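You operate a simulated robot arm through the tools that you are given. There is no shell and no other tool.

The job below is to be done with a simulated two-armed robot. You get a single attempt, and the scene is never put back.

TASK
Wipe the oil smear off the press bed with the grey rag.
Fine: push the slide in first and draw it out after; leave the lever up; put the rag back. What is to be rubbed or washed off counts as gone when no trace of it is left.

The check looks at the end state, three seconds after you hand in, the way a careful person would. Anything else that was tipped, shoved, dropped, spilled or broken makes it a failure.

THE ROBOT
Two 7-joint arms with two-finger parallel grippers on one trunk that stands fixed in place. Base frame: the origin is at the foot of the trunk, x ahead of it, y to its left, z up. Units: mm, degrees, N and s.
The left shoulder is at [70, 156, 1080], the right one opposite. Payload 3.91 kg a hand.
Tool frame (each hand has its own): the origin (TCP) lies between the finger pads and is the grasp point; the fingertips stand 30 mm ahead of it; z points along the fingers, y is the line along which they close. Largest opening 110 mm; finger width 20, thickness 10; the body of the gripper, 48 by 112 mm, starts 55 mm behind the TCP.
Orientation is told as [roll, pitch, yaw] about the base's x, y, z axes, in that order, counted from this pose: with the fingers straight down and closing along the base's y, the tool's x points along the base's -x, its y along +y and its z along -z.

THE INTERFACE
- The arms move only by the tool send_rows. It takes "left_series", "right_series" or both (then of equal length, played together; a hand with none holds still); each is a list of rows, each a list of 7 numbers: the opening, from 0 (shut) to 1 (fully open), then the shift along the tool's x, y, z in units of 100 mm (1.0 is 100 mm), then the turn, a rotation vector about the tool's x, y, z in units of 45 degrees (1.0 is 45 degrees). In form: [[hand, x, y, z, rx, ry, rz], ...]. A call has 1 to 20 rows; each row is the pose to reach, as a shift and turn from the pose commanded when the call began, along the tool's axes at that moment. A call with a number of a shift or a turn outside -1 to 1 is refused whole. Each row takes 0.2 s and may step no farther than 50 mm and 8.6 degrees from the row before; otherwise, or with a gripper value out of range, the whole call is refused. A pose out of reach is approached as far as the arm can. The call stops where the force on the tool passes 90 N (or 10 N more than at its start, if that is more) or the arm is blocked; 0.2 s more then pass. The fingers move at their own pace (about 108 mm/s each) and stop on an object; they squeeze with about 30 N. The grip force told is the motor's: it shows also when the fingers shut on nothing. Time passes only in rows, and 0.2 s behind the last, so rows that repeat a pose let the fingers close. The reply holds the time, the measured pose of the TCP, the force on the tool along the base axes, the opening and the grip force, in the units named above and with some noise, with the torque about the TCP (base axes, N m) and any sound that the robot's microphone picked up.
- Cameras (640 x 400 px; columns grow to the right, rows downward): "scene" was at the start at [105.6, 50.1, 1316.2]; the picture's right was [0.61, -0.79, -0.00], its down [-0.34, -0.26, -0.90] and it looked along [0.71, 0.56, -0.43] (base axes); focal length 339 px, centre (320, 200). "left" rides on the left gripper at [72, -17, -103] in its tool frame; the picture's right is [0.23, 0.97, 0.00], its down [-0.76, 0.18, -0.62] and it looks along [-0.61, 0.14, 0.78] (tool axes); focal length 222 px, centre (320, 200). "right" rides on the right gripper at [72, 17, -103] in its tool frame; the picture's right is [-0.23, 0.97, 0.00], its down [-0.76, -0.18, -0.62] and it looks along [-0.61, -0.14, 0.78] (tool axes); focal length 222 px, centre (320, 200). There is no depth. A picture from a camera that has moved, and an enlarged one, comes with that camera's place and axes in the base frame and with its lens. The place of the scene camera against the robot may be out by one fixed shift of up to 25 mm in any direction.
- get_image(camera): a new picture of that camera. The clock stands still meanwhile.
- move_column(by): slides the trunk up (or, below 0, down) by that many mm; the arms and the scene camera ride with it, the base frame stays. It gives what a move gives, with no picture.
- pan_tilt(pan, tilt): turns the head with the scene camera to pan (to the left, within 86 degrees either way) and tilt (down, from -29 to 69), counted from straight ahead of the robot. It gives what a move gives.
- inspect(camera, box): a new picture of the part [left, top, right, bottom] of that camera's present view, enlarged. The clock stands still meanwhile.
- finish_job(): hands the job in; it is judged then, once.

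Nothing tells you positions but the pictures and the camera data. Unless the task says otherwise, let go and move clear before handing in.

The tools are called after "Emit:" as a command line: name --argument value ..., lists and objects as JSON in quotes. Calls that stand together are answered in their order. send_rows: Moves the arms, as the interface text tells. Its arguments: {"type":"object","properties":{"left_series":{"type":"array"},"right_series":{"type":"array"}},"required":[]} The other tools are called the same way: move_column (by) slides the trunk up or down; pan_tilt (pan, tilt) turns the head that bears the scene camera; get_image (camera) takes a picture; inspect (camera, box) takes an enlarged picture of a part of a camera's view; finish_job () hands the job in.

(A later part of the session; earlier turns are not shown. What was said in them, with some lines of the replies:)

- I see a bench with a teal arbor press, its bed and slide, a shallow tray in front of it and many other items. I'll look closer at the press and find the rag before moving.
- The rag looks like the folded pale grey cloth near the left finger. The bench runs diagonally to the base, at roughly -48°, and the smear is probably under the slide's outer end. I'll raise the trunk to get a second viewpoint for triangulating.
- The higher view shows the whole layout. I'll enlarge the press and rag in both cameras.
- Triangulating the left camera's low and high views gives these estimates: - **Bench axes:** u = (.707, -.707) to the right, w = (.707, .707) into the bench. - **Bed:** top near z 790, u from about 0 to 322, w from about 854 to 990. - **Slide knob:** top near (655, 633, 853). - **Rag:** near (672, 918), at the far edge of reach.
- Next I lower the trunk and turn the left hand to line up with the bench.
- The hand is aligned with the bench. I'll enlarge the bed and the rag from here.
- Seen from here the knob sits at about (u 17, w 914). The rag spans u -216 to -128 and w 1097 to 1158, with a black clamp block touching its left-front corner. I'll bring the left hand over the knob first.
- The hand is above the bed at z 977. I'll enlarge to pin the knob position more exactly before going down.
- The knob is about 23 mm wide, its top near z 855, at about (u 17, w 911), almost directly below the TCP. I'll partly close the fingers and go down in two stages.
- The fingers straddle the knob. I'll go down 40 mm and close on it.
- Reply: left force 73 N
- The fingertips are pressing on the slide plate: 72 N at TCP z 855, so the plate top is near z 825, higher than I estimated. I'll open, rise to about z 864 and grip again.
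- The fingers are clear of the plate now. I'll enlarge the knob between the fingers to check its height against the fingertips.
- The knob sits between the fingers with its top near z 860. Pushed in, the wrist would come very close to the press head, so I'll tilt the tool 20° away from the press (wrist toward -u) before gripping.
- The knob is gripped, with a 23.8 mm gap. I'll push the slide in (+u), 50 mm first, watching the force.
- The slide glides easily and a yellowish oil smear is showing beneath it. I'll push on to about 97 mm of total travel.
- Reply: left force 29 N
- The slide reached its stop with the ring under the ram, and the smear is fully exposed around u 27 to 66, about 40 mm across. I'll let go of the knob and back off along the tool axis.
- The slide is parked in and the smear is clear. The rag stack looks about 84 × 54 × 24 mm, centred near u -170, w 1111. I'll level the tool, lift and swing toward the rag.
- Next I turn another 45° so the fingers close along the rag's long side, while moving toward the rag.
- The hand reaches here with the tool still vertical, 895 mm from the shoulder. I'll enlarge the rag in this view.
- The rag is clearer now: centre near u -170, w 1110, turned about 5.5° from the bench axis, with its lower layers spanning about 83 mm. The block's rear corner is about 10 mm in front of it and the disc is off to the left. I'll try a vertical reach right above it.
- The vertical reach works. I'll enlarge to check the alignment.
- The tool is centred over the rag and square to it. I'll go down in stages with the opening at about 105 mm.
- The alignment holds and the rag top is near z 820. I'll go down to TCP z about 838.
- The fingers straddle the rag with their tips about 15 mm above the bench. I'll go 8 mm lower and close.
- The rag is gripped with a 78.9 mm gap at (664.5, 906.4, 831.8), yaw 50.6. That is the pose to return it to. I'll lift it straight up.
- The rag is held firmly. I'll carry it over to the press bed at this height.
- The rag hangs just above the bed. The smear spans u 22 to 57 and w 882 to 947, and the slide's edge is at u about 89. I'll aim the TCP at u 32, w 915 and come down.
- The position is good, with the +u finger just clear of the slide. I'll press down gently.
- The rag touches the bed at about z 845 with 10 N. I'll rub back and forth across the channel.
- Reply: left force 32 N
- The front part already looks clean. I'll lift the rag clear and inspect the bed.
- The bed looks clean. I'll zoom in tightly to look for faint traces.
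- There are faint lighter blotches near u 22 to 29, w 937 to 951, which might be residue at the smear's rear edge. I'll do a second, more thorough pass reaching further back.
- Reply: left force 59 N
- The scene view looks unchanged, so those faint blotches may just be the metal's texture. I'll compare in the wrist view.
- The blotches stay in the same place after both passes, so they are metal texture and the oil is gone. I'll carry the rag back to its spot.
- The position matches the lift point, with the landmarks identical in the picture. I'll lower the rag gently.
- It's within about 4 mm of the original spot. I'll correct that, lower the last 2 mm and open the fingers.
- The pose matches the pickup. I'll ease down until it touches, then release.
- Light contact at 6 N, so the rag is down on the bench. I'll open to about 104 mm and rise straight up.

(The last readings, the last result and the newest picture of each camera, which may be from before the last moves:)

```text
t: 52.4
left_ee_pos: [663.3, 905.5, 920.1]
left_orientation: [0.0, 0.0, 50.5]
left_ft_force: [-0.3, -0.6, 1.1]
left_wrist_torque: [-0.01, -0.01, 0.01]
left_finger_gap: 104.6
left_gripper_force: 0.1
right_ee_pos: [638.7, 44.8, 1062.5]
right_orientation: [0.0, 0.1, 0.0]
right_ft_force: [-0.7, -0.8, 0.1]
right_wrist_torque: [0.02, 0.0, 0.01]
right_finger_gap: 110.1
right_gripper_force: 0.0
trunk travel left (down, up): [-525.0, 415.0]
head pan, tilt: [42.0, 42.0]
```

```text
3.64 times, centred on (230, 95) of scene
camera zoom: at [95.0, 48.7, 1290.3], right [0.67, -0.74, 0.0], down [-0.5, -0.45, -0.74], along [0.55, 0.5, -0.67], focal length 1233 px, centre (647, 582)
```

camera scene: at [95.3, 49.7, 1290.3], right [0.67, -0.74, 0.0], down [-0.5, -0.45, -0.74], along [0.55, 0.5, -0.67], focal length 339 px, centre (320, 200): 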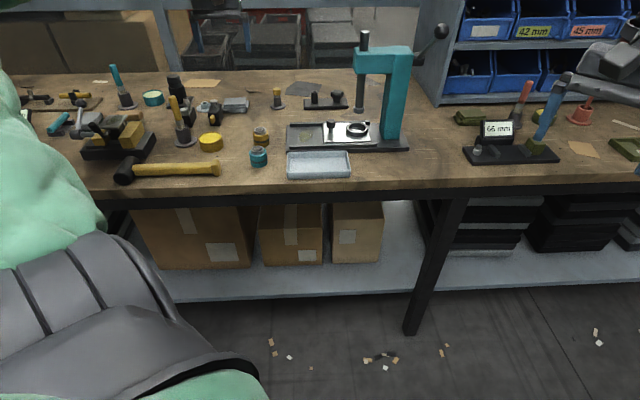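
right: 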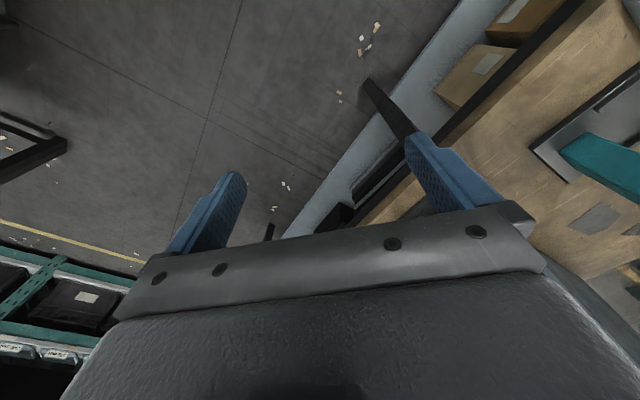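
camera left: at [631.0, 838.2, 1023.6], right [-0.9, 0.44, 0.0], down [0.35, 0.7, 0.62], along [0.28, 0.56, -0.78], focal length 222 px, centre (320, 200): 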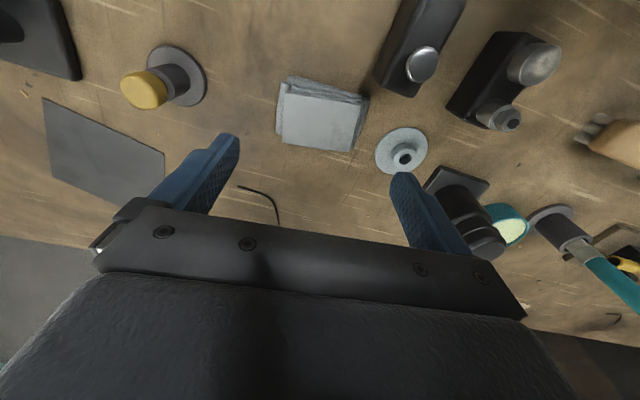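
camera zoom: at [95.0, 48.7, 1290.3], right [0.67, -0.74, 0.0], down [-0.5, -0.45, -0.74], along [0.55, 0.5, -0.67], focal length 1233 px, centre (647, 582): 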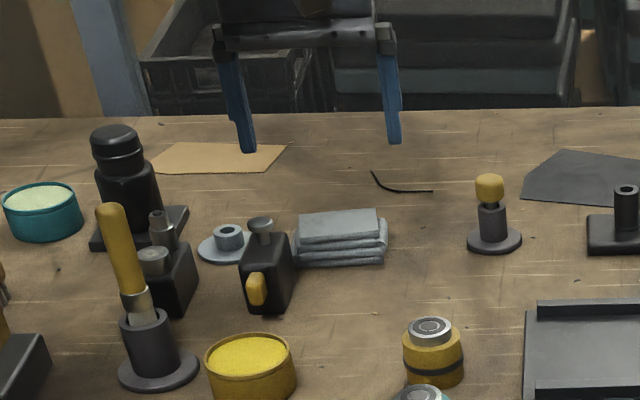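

The rag is back in its place and undisturbed. I'll return to the slide knob along the same high path, turning the hand back.

Emit:
send_rows --left_series '[[1, 0, 0, -0.3, 0, 0, 0], [1, 0.1, 0, -0.6, 0, 0, 0.03], [1, 0.3, -0.03, -0.8, 0, 0, 0.06], [1, 0.45, -0.06, -0.95, 0, 0, 0.09], [1, 0.6, -0.1, -0.98, 0, 0, 0.122]]'

Emit:
send_rows --left_series '[[1, 0.1, -0.12, 0, 0, 0, 0.16], [1, 0.2, -0.25, 0, 0, 0, 0.33], [1, 0.3, -0.38, 0, 0, 0, 0.5], [1, 0.4, -0.5, 0, 0, 0, 0.67], [1, 0.5, -0.62, 0, 0, 0, 0.83], [1, 0.6, -0.75, 0, 0, 0, 1]]'

Emit:
send_rows --left_series '[[1, -0.05, -0.16, 0, 0, 0, 0.16], [1, -0.1, -0.33, 0, 0, 0, 0.33], [1, -0.15, -0.5, 0, 0, 0, 0.5], [1, -0.2, -0.65, 0, 0, 0, 0.67], [1, -0.25, -0.8, 0, 0, 0, 0.83], [1, -0.3, -0.95, 0, 0, 0, 1]]'

Emit:
get_image --camera "left"

Emit:
get_image --camera "scene"

```text
t: 53.6
left_ee_pos: [631.4, 854.9, 1015.8]
left_orientation: [0.0, 0.0, 45.0]
left_ft_force: [0.0, 0.1, -0.3]
left_wrist_torque: [0.02, -0.02, 0.0]
left_finger_gap: 110.1
left_gripper_force: 0.1
right_ee_pos: [639.2, 44.9, 1062.6]
right_orientation: [0.0, 0.0, -0.1]
right_ft_force: [0.1, -0.1, 0.0]
right_wrist_torque: [-0.01, -0.01, -0.01]
right_finger_gap: 110.0
right_gripper_force: 0.1
trunk travel left (down, up): [-525.0, 415.0]
head pan, tilt: [42.0, 42.0]
```

```text
t: 55.0
left_ee_pos: [642.9, 756.1, 1016.7]
left_orientation: [0.0, 0.0, -0.1]
left_ft_force: [0.1, 0.1, -1.3]
left_wrist_torque: [-0.01, 0.02, -0.02]
left_finger_gap: 109.8
left_gripper_force: 0.0
right_ee_pos: [638.2, 44.9, 1062.8]
right_orientation: [0.0, 0.0, 0.0]
right_ft_force: [-0.6, -0.8, -0.1]
right_wrist_torque: [0.01, 0.01, -0.04]
right_finger_gap: 110.0
right_gripper_force: 0.0
trunk travel left (down, up): [-525.0, 415.0]
head pan, tilt: [42.0, 42.0]
```

```text
t: 56.4
left_ee_pos: [675.2, 663.4, 1015.9]
left_orientation: [0.0, -0.1, -45.0]
left_ft_force: [-0.1, 0.4, 0.3]
left_wrist_torque: [-0.01, -0.02, 0.01]
left_finger_gap: 110.1
left_gripper_force: 0.1
right_ee_pos: [638.9, 44.3, 1061.6]
right_orientation: [0.1, 0.1, 0.0]
right_ft_force: [0.0, 0.2, 0.2]
right_wrist_torque: [0.0, 0.0, 0.01]
right_finger_gap: 110.2
right_gripper_force: 0.0
trunk travel left (down, up): [-525.0, 415.0]
head pan, tilt: [42.0, 42.0]
```

```text
taken
camera left: at [612.4, 702.4, 1120.3], right [0.53, 0.85, 0.0], down [0.66, -0.41, 0.62], along [0.53, -0.33, -0.78], focal length 222 px, centre (320, 200)
```

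left: 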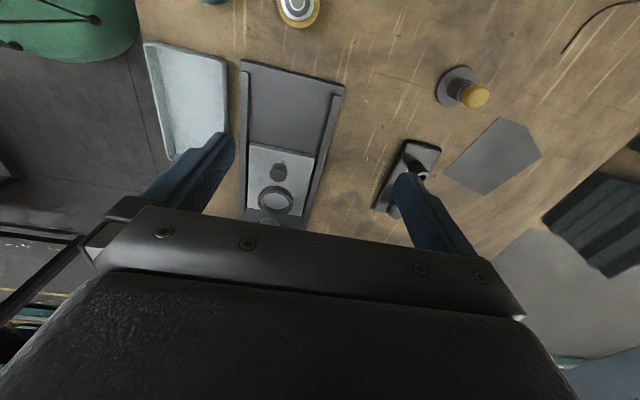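

```text
taken
camera scene: at [95.5, 49.2, 1290.3], right [0.67, -0.74, 0.0], down [-0.5, -0.45, -0.74], along [0.55, 0.5, -0.67], focal length 339 px, centre (320, 200)
```

scene: 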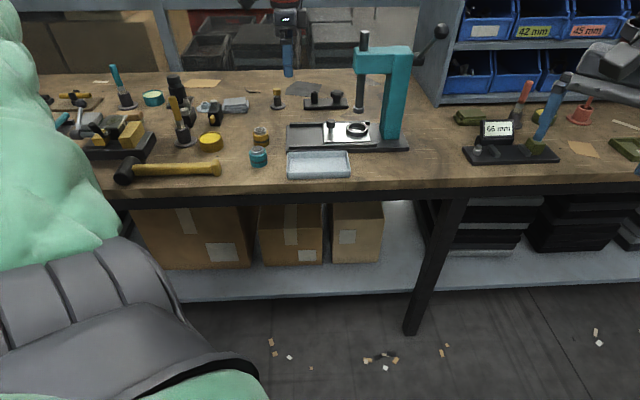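

The full exposed bed is visible from above. I'll do a last close look for oil before drawing the slide out.

Emit:
inspect --camera "left" --box '[230, 50, 360, 160]'

Emit:
inspect --camera "left" --box '[240, 60, 340, 150]'

```text
3.64 times, centred on (295, 105) of left
camera zoom: at [612.4, 702.4, 1120.3], right [0.53, 0.85, 0.0], down [0.66, -0.41, 0.62], along [0.53, -0.33, -0.78], focal length 808 px, centre (411, 546)
```

zoom: 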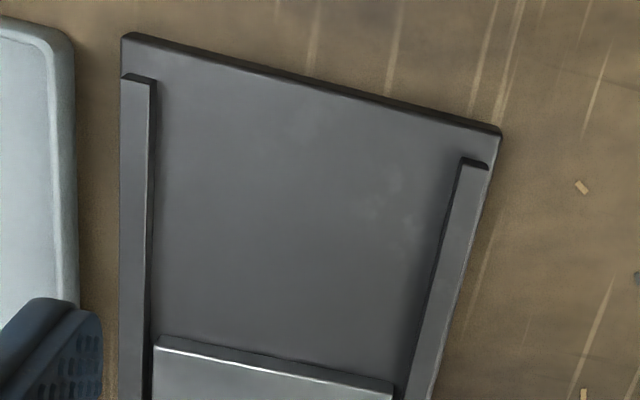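

```text
4.44 times, centred on (290, 105) of left
camera zoom: at [612.4, 702.4, 1120.3], right [0.53, 0.85, 0.0], down [0.66, -0.41, 0.62], along [0.53, -0.33, -0.78], focal length 987 px, centre (453, 622)
```

zoom: 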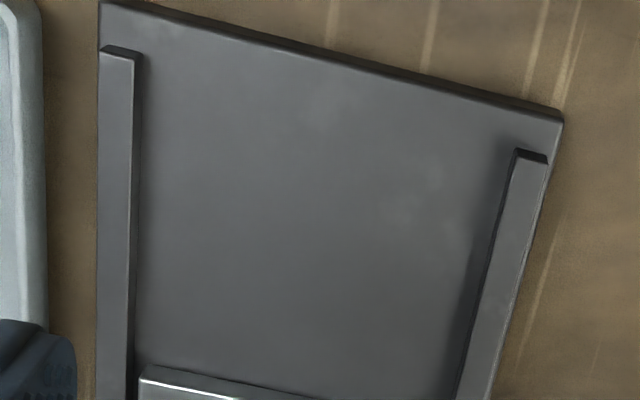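

The bed is clean, with only even grey metal left. I'll go back to the tilted retreat pose near the knob.

Emit:
send_rows --left_series '[[0.8, -0.13, -0.08, 0.1, 0, -0.09, 0], [0.6, -0.26, -0.16, 0.22, 0, -0.18, 0], [0.4, -0.4, -0.24, 0.35, 0, -0.27, 0], [0.4, -0.53, -0.32, 0.47, 0, -0.36, 0], [0.4, -0.66, -0.38, 0.59, 0, -0.44, 0], [0.4, -0.66, -0.38, 0.59, 0, -0.44, 0]]'

Emit:
get_image --camera "left"

Emit:
inspect --camera "scene" --box '[240, 20, 440, 160]'

```text
t: 57.8
left_ee_pos: [693.3, 589.8, 959.4]
left_orientation: [-0.1, -19.8, -45.0]
left_ft_force: [0.5, 0.3, -0.4]
left_wrist_torque: [0.05, -0.03, -0.01]
left_finger_gap: 43.9
left_gripper_force: 0.1
right_ee_pos: [638.6, 44.2, 1061.6]
right_orientation: [0.0, 0.0, -0.2]
right_ft_force: [-0.4, 0.3, -0.3]
right_wrist_torque: [-0.02, 0.01, 0.02]
right_finger_gap: 110.2
right_gripper_force: 0.0
trunk travel left (down, up): [-525.0, 415.0]
head pan, tilt: [42.0, 42.0]
```

```text
taken
camera left: at [608.8, 650.2, 1031.0], right [0.54, 0.84, -0.08], down [0.48, -0.23, 0.84], along [0.69, -0.49, -0.53], focal length 222 px, centre (320, 200)
```

left: 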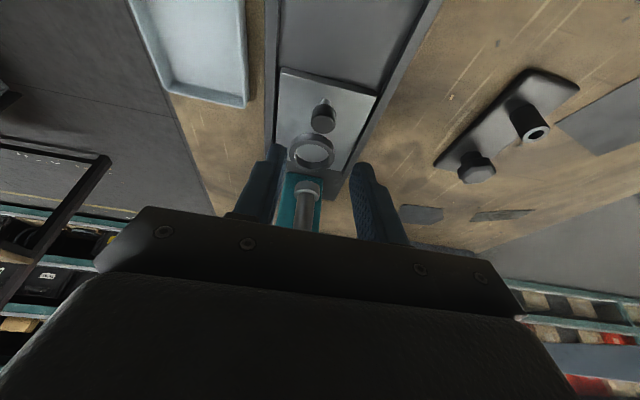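

```text
2.86 times, centred on (340, 90) of scene
camera zoom: at [95.1, 49.4, 1290.3], right [0.67, -0.74, 0.0], down [-0.5, -0.45, -0.74], along [0.55, 0.5, -0.67], focal length 969 px, centre (263, 514)
```

zoom: 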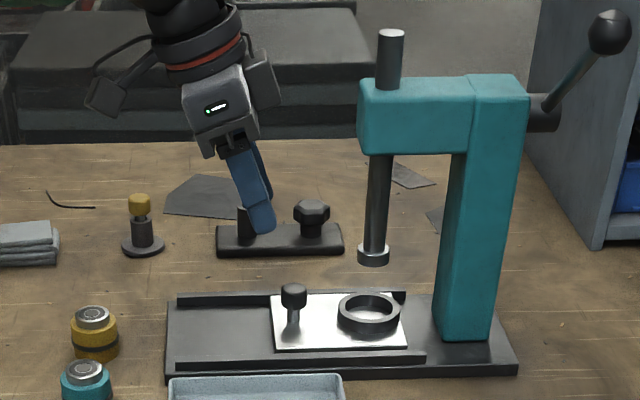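

The pose matches the earlier retreat. I'll slide down along the tool axis onto the knob and grip it.

Emit:
send_rows --left_series '[[0.4, 0, 0.02, 0.25, 0, 0, 0], [0.4, 0, 0.02, 0.5, 0, 0, 0], [0.4, 0, 0.02, 0.75, 0, 0, 0], [0.4, 0, 0.02, 0.9, 0, 0, 0], [0.4, 0, 0.02, 1, 0, 0, 0]]'

Emit:
get_image --camera "left"

Emit:
inspect --camera "scene" --box '[240, 20, 440, 160]'

```text
t: 59.0
left_ee_pos: [719.3, 566.8, 863.6]
left_orientation: [-0.2, -19.8, -45.0]
left_ft_force: [-0.7, 0.3, 0.2]
left_wrist_torque: [0.02, 0.02, 0.03]
left_finger_gap: 43.8
left_gripper_force: 0.0
right_ee_pos: [638.5, 45.3, 1061.4]
right_orientation: [0.0, 0.0, 0.0]
right_ft_force: [-0.3, 0.5, -0.4]
right_wrist_torque: [0.0, 0.0, -0.01]
right_finger_gap: 110.1
right_gripper_force: 0.2
trunk travel left (down, up): [-525.0, 415.0]
head pan, tilt: [42.0, 42.0]
```

```text
taken
camera left: at [635.2, 627.7, 936.9], right [0.54, 0.84, -0.08], down [0.48, -0.23, 0.84], along [0.69, -0.49, -0.53], focal length 222 px, centre (320, 200)
```

left: 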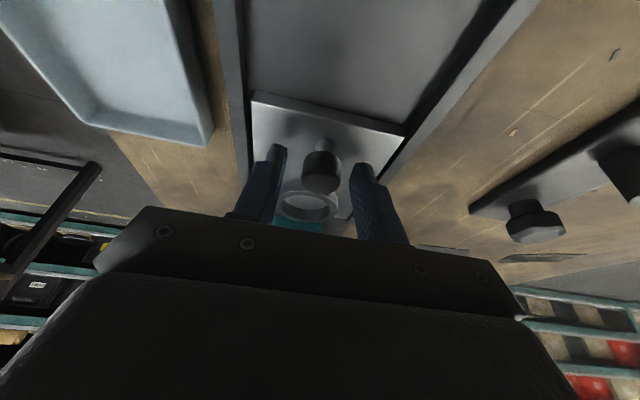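

```text
2.86 times, centred on (340, 90) of scene
camera zoom: at [95.3, 49.6, 1290.3], right [0.67, -0.74, 0.0], down [-0.5, -0.45, -0.74], along [0.55, 0.5, -0.67], focal length 969 px, centre (263, 514)
```

zoom: 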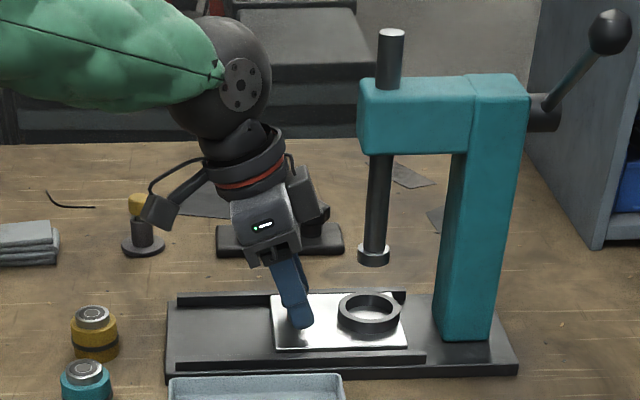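

The knob is between the fingers. I'll close and draw the slide out, 48 mm first.

Emit:
send_rows --left_series '[[0.2, 0, 0, 0, 0, 0, 0], [0, 0, 0, 0, 0, 0, 0], [0, 0, 0, 0, 0, 0, 0], [0, 0.09, 0, -0.033, 0, 0, 0], [0, 0.18, 0, -0.066, 0, 0, 0], [0, 0.27, 0, -0.099, 0, 0, 0], [0, 0.36, 0, -0.132, 0, 0, 0], [0, 0.45, 0, -0.164, 0, 0, 0]]'

Emit:
inspect --camera "scene" --box '[240, 20, 440, 160]'

```text
t: 60.8
left_ee_pos: [684.6, 602.3, 864.5]
left_orientation: [-0.2, -19.7, -45.0]
left_ft_force: [-12.1, -11.4, -18.0]
left_wrist_torque: [0.07, -0.35, 0.0]
left_finger_gap: 23.9
left_gripper_force: 45.8
right_ee_pos: [639.1, 45.5, 1061.3]
right_orientation: [0.0, 0.1, 0.0]
right_ft_force: [-0.4, 1.0, 0.7]
right_wrist_torque: [0.0, 0.01, -0.03]
right_finger_gap: 110.1
right_gripper_force: 0.1
trunk travel left (down, up): [-525.0, 415.0]
head pan, tilt: [42.0, 42.0]
```

```text
2.86 times, centred on (340, 90) of scene
camera zoom: at [95.2, 49.8, 1290.1], right [0.67, -0.74, 0.0], down [-0.5, -0.45, -0.74], along [0.55, 0.5, -0.67], focal length 969 px, centre (263, 514)
```

zoom: 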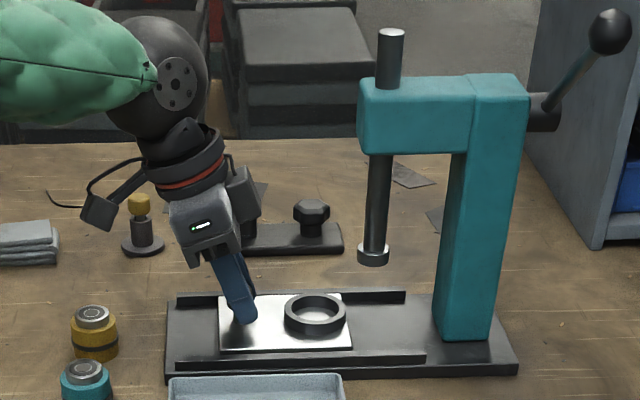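

It's coming out smoothly. Another 46 mm brings it to its original place.

Emit:
send_rows --left_series '[[0, 0.094, -0.015, -0.02, 0, 0, 0], [0, 0.188, -0.015, -0.052, 0, 0, 0], [0, 0.28, -0.015, -0.086, 0, 0, 0], [0, 0.37, -0.015, -0.118, 0, 0, 0], [0, 0.442, -0.015, -0.144, 0, 0, 0], [0, 0.442, -0.015, -0.144, 0, 0, 0]]'

Emit:
inspect --camera "scene" --box '[240, 20, 440, 160]'

Emit:
get_image --camera "left"

```text
t: 62.2
left_ee_pos: [653.0, 633.9, 864.8]
left_orientation: [0.1, -19.8, -44.8]
left_ft_force: [7.6, 9.5, 9.0]
left_wrist_torque: [-0.17, 0.16, -0.01]
left_finger_gap: 23.7
left_gripper_force: 45.3
right_ee_pos: [639.2, 45.0, 1062.8]
right_orientation: [-0.1, 0.0, 0.0]
right_ft_force: [0.1, 0.3, 0.7]
right_wrist_torque: [-0.01, 0.02, 0.03]
right_finger_gap: 110.0
right_gripper_force: 0.2
trunk travel left (down, up): [-525.0, 415.0]
head pan, tilt: [42.0, 42.0]
```

```text
2.86 times, centred on (340, 90) of scene
camera zoom: at [95.4, 49.8, 1290.5], right [0.67, -0.74, 0.0], down [-0.5, -0.45, -0.74], along [0.55, 0.5, -0.67], focal length 969 px, centre (263, 514)
```

zoom: 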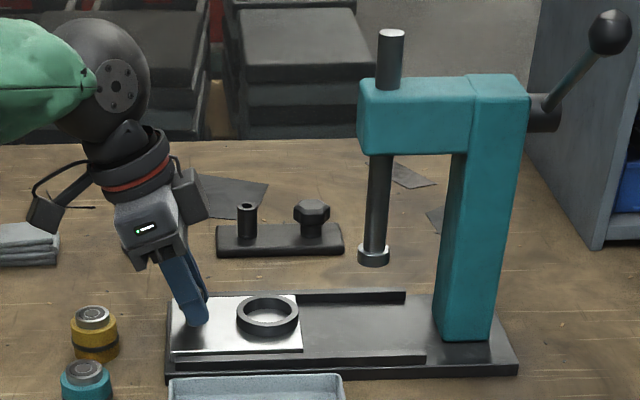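

```text
taken
camera left: at [568.3, 694.5, 937.0], right [0.54, 0.84, -0.08], down [0.48, -0.23, 0.85], along [0.69, -0.49, -0.53], focal length 222 px, centre (320, 200)
```

left: 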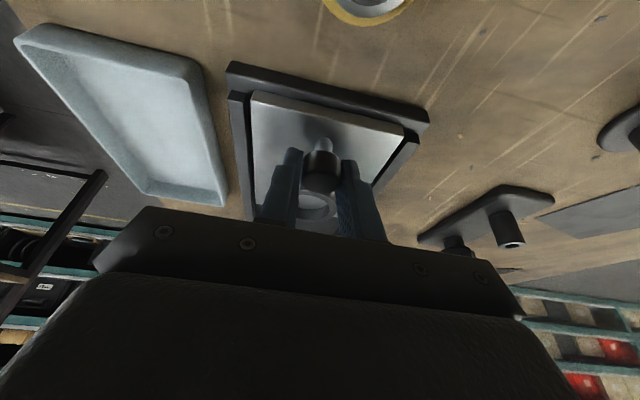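

The slide is within about 2 mm of fully out. I'll pull that last bit and watch for the stop.

Emit:
send_rows --left_series '[[0, 0.01, 0, -0.004, 0, 0, 0], [0, 0.02, 0, -0.007, 0, 0, 0], [0, 0.03, 0, -0.01, 0, 0, 0], [0, 0.03, 0, -0.01, 0, 0, 0]]'

Emit:
inspect --camera "scene" --box '[280, 110, 350, 155]'

```text
t: 63.2
left_ee_pos: [652.0, 634.3, 863.1]
left_orientation: [0.0, -19.7, -45.0]
left_ft_force: [40.2, 4.3, 13.6]
left_wrist_torque: [-0.19, -0.17, -0.07]
left_finger_gap: 23.9
left_gripper_force: 45.0
right_ee_pos: [640.8, 43.6, 1061.2]
right_orientation: [0.0, 0.1, -0.1]
right_ft_force: [0.3, -0.4, -0.9]
right_wrist_torque: [-0.01, 0.0, 0.02]
right_finger_gap: 110.1
right_gripper_force: 0.0
trunk travel left (down, up): [-525.0, 415.0]
head pan, tilt: [42.0, 42.0]
```

```text
8.89 times, centred on (315, 132) of scene
camera zoom: at [97.5, 48.8, 1290.2], right [0.67, -0.74, 0.0], down [-0.5, -0.45, -0.74], along [0.55, 0.5, -0.67], focal length 3014 px, centre (364, 800)
```

zoom: 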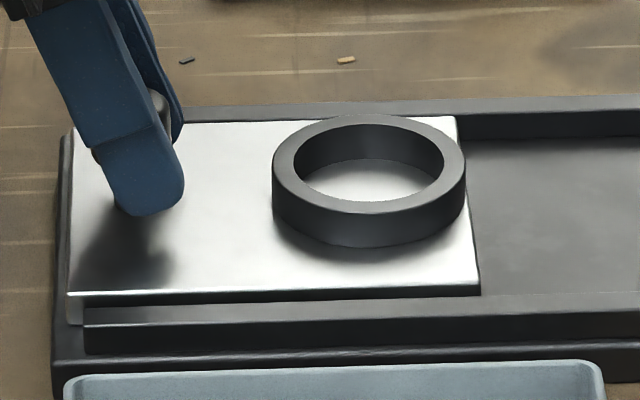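

A 25 N stop force shows the slide is fully out, back where it began. I'll ease off, open the fingers and retreat along the tool axis.

Emit:
send_rows --left_series '[[0, -0.02, 0, 0.007, 0, 0, 0], [0.4, -0.03, 0, 0.01, 0, 0, 0], [0.4, -0.03, 0, 0.01, 0, 0, 0], [0.4, -0.03, 0, -0.2, 0, 0, 0], [0.4, -0.03, 0, -0.45, 0, 0, 0], [0.4, -0.03, 0, -0.7, 0, 0, 0], [0.4, -0.03, 0, -0.95, 0, 0, 0]]'

Emit:
send_rows --left_series '[[0.6, 0.05, -0.1, -0.25, 0, 0.11, 0], [0.8, 0.1, -0.2, -0.5, 0, 0.22, 0], [1, 0.15, -0.3, -0.75, 0, 0.33, 0], [1, 0.2, -0.4, -0.9, 0, 0.44, 0]]'

Emit:
send_rows --left_series '[[1, 0.15, -0.17, 0, 0, 0, -0.16], [1, 0.3, -0.33, 0, 0, 0, -0.33], [1, 0.45, -0.5, 0, 0, 0, -0.5], [1, 0.6, -0.67, 0, 0, 0, -0.67], [1, 0.7, -0.83, 0, 0, 0, -0.83], [1, 0.8, -1, 0, 0, 0, -1]]'

Emit:
get_image --camera "scene"

Emit:
inspect --camera "scene" --box '[240, 20, 460, 180]'

Emit:
inspect --camera "scene" --box '[80, 50, 310, 190]'

```text
t: 64.8
left_ee_pos: [626.3, 656.0, 954.5]
left_orientation: [0.0, -19.8, -44.9]
left_ft_force: [0.0, 0.0, -0.4]
left_wrist_torque: [0.0, 0.01, 0.01]
left_finger_gap: 44.0
left_gripper_force: 0.0
right_ee_pos: [638.1, 45.4, 1061.6]
right_orientation: [0.0, 0.0, 0.0]
right_ft_force: [0.2, 0.0, 0.5]
right_wrist_torque: [0.0, -0.01, 0.01]
right_finger_gap: 110.4
right_gripper_force: 0.0
trunk travel left (down, up): [-525.0, 415.0]
head pan, tilt: [42.0, 42.0]
```

```text
t: 65.8
left_ee_pos: [563.1, 658.7, 1031.9]
left_orientation: [-0.1, 0.2, -45.0]
left_ft_force: [0.1, 0.1, -0.3]
left_wrist_torque: [-0.02, -0.02, 0.01]
left_finger_gap: 109.8
left_gripper_force: 0.1
right_ee_pos: [638.4, 45.4, 1061.5]
right_orientation: [0.0, 0.0, 0.1]
right_ft_force: [0.0, -0.1, 0.9]
right_wrist_torque: [-0.02, -0.04, -0.02]
right_finger_gap: 109.8
right_gripper_force: 0.1
trunk travel left (down, up): [-525.0, 415.0]
head pan, tilt: [42.0, 42.0]
```

```text
t: 67.2
left_ee_pos: [437.7, 646.3, 1032.7]
left_orientation: [0.0, 0.0, 0.1]
left_ft_force: [0.4, -0.7, 0.2]
left_wrist_torque: [0.02, -0.02, -0.02]
left_finger_gap: 110.3
left_gripper_force: 0.1
right_ee_pos: [638.6, 44.8, 1062.5]
right_orientation: [0.0, -0.1, 0.0]
right_ft_force: [0.0, -0.4, -0.5]
right_wrist_torque: [0.02, 0.0, 0.0]
right_finger_gap: 110.1
right_gripper_force: 0.0
trunk travel left (down, up): [-525.0, 415.0]
head pan, tilt: [42.0, 42.0]
```

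```text
taken
camera scene: at [94.3, 49.2, 1290.5], right [0.67, -0.74, 0.0], down [-0.5, -0.45, -0.74], along [0.55, 0.5, -0.67], focal length 339 px, centre (320, 200)
```

scene: 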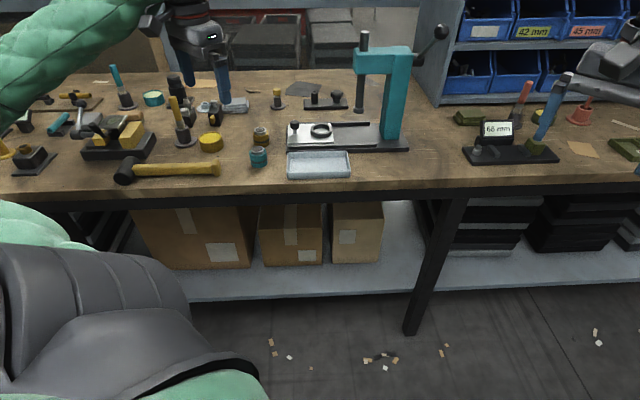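

```text
2.50 times, centred on (350, 100) of scene
camera zoom: at [94.3, 49.2, 1290.5], right [0.67, -0.74, 0.0], down [-0.5, -0.45, -0.74], along [0.55, 0.5, -0.67], focal length 848 px, centre (245, 450)
```

zoom: 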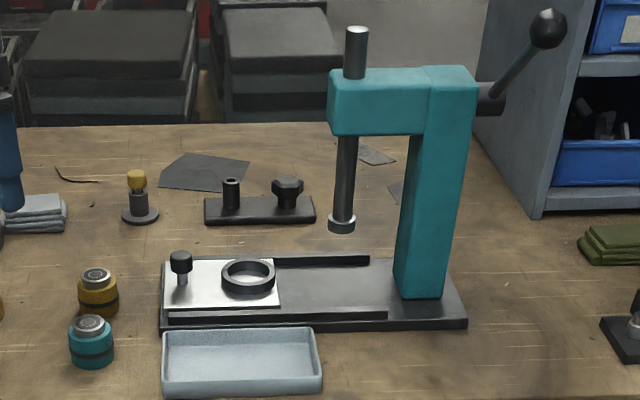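

```text
2.78 times, centred on (195, 120) of scene
camera zoom: at [94.3, 49.2, 1290.5], right [0.67, -0.74, 0.0], down [-0.5, -0.45, -0.74], along [0.55, 0.5, -0.67], focal length 943 px, centre (668, 423)
```

zoom: 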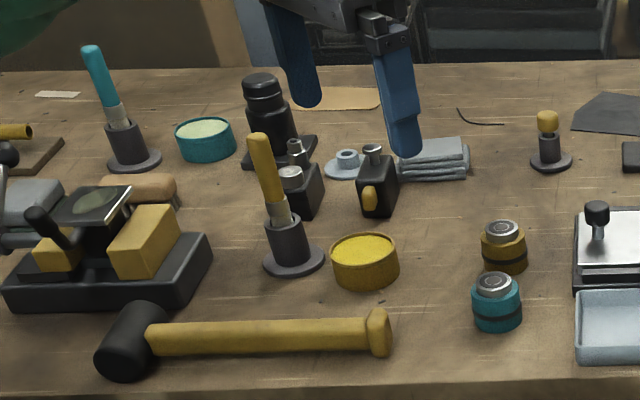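

The bed is wiped, the slide is back at its out stop, the lever is still up and the rag is back in its place. The nearby items look undisturbed and both hands are clear, so I'm handing in.

Emit:
finish_job

```text
The job is handed in.
```

The oil smear is wiped off the press bed. I pushed the slide in, wiped the bed twice with the grey rag, and found no trace of oil in the close-up pictures afterwards. A few faint grey blotches remain. They looked exactly the same before and after the second wipe, so I took them for texture in the metal.

- **Slide:** drawn out again to its stop, where it started.
- **Lever:** left up; I never touched it.
- **Rag:** back in its original spot, to within a few millimetres.
- **Everything else:** nothing else looks moved, tipped or spilled. While I was first lining up on the slide's knob, the fingertips pressed on the slide plate with about 72 N, but I saw no damage.

Both hands are empty and clear of the bench, and the job is handed in.
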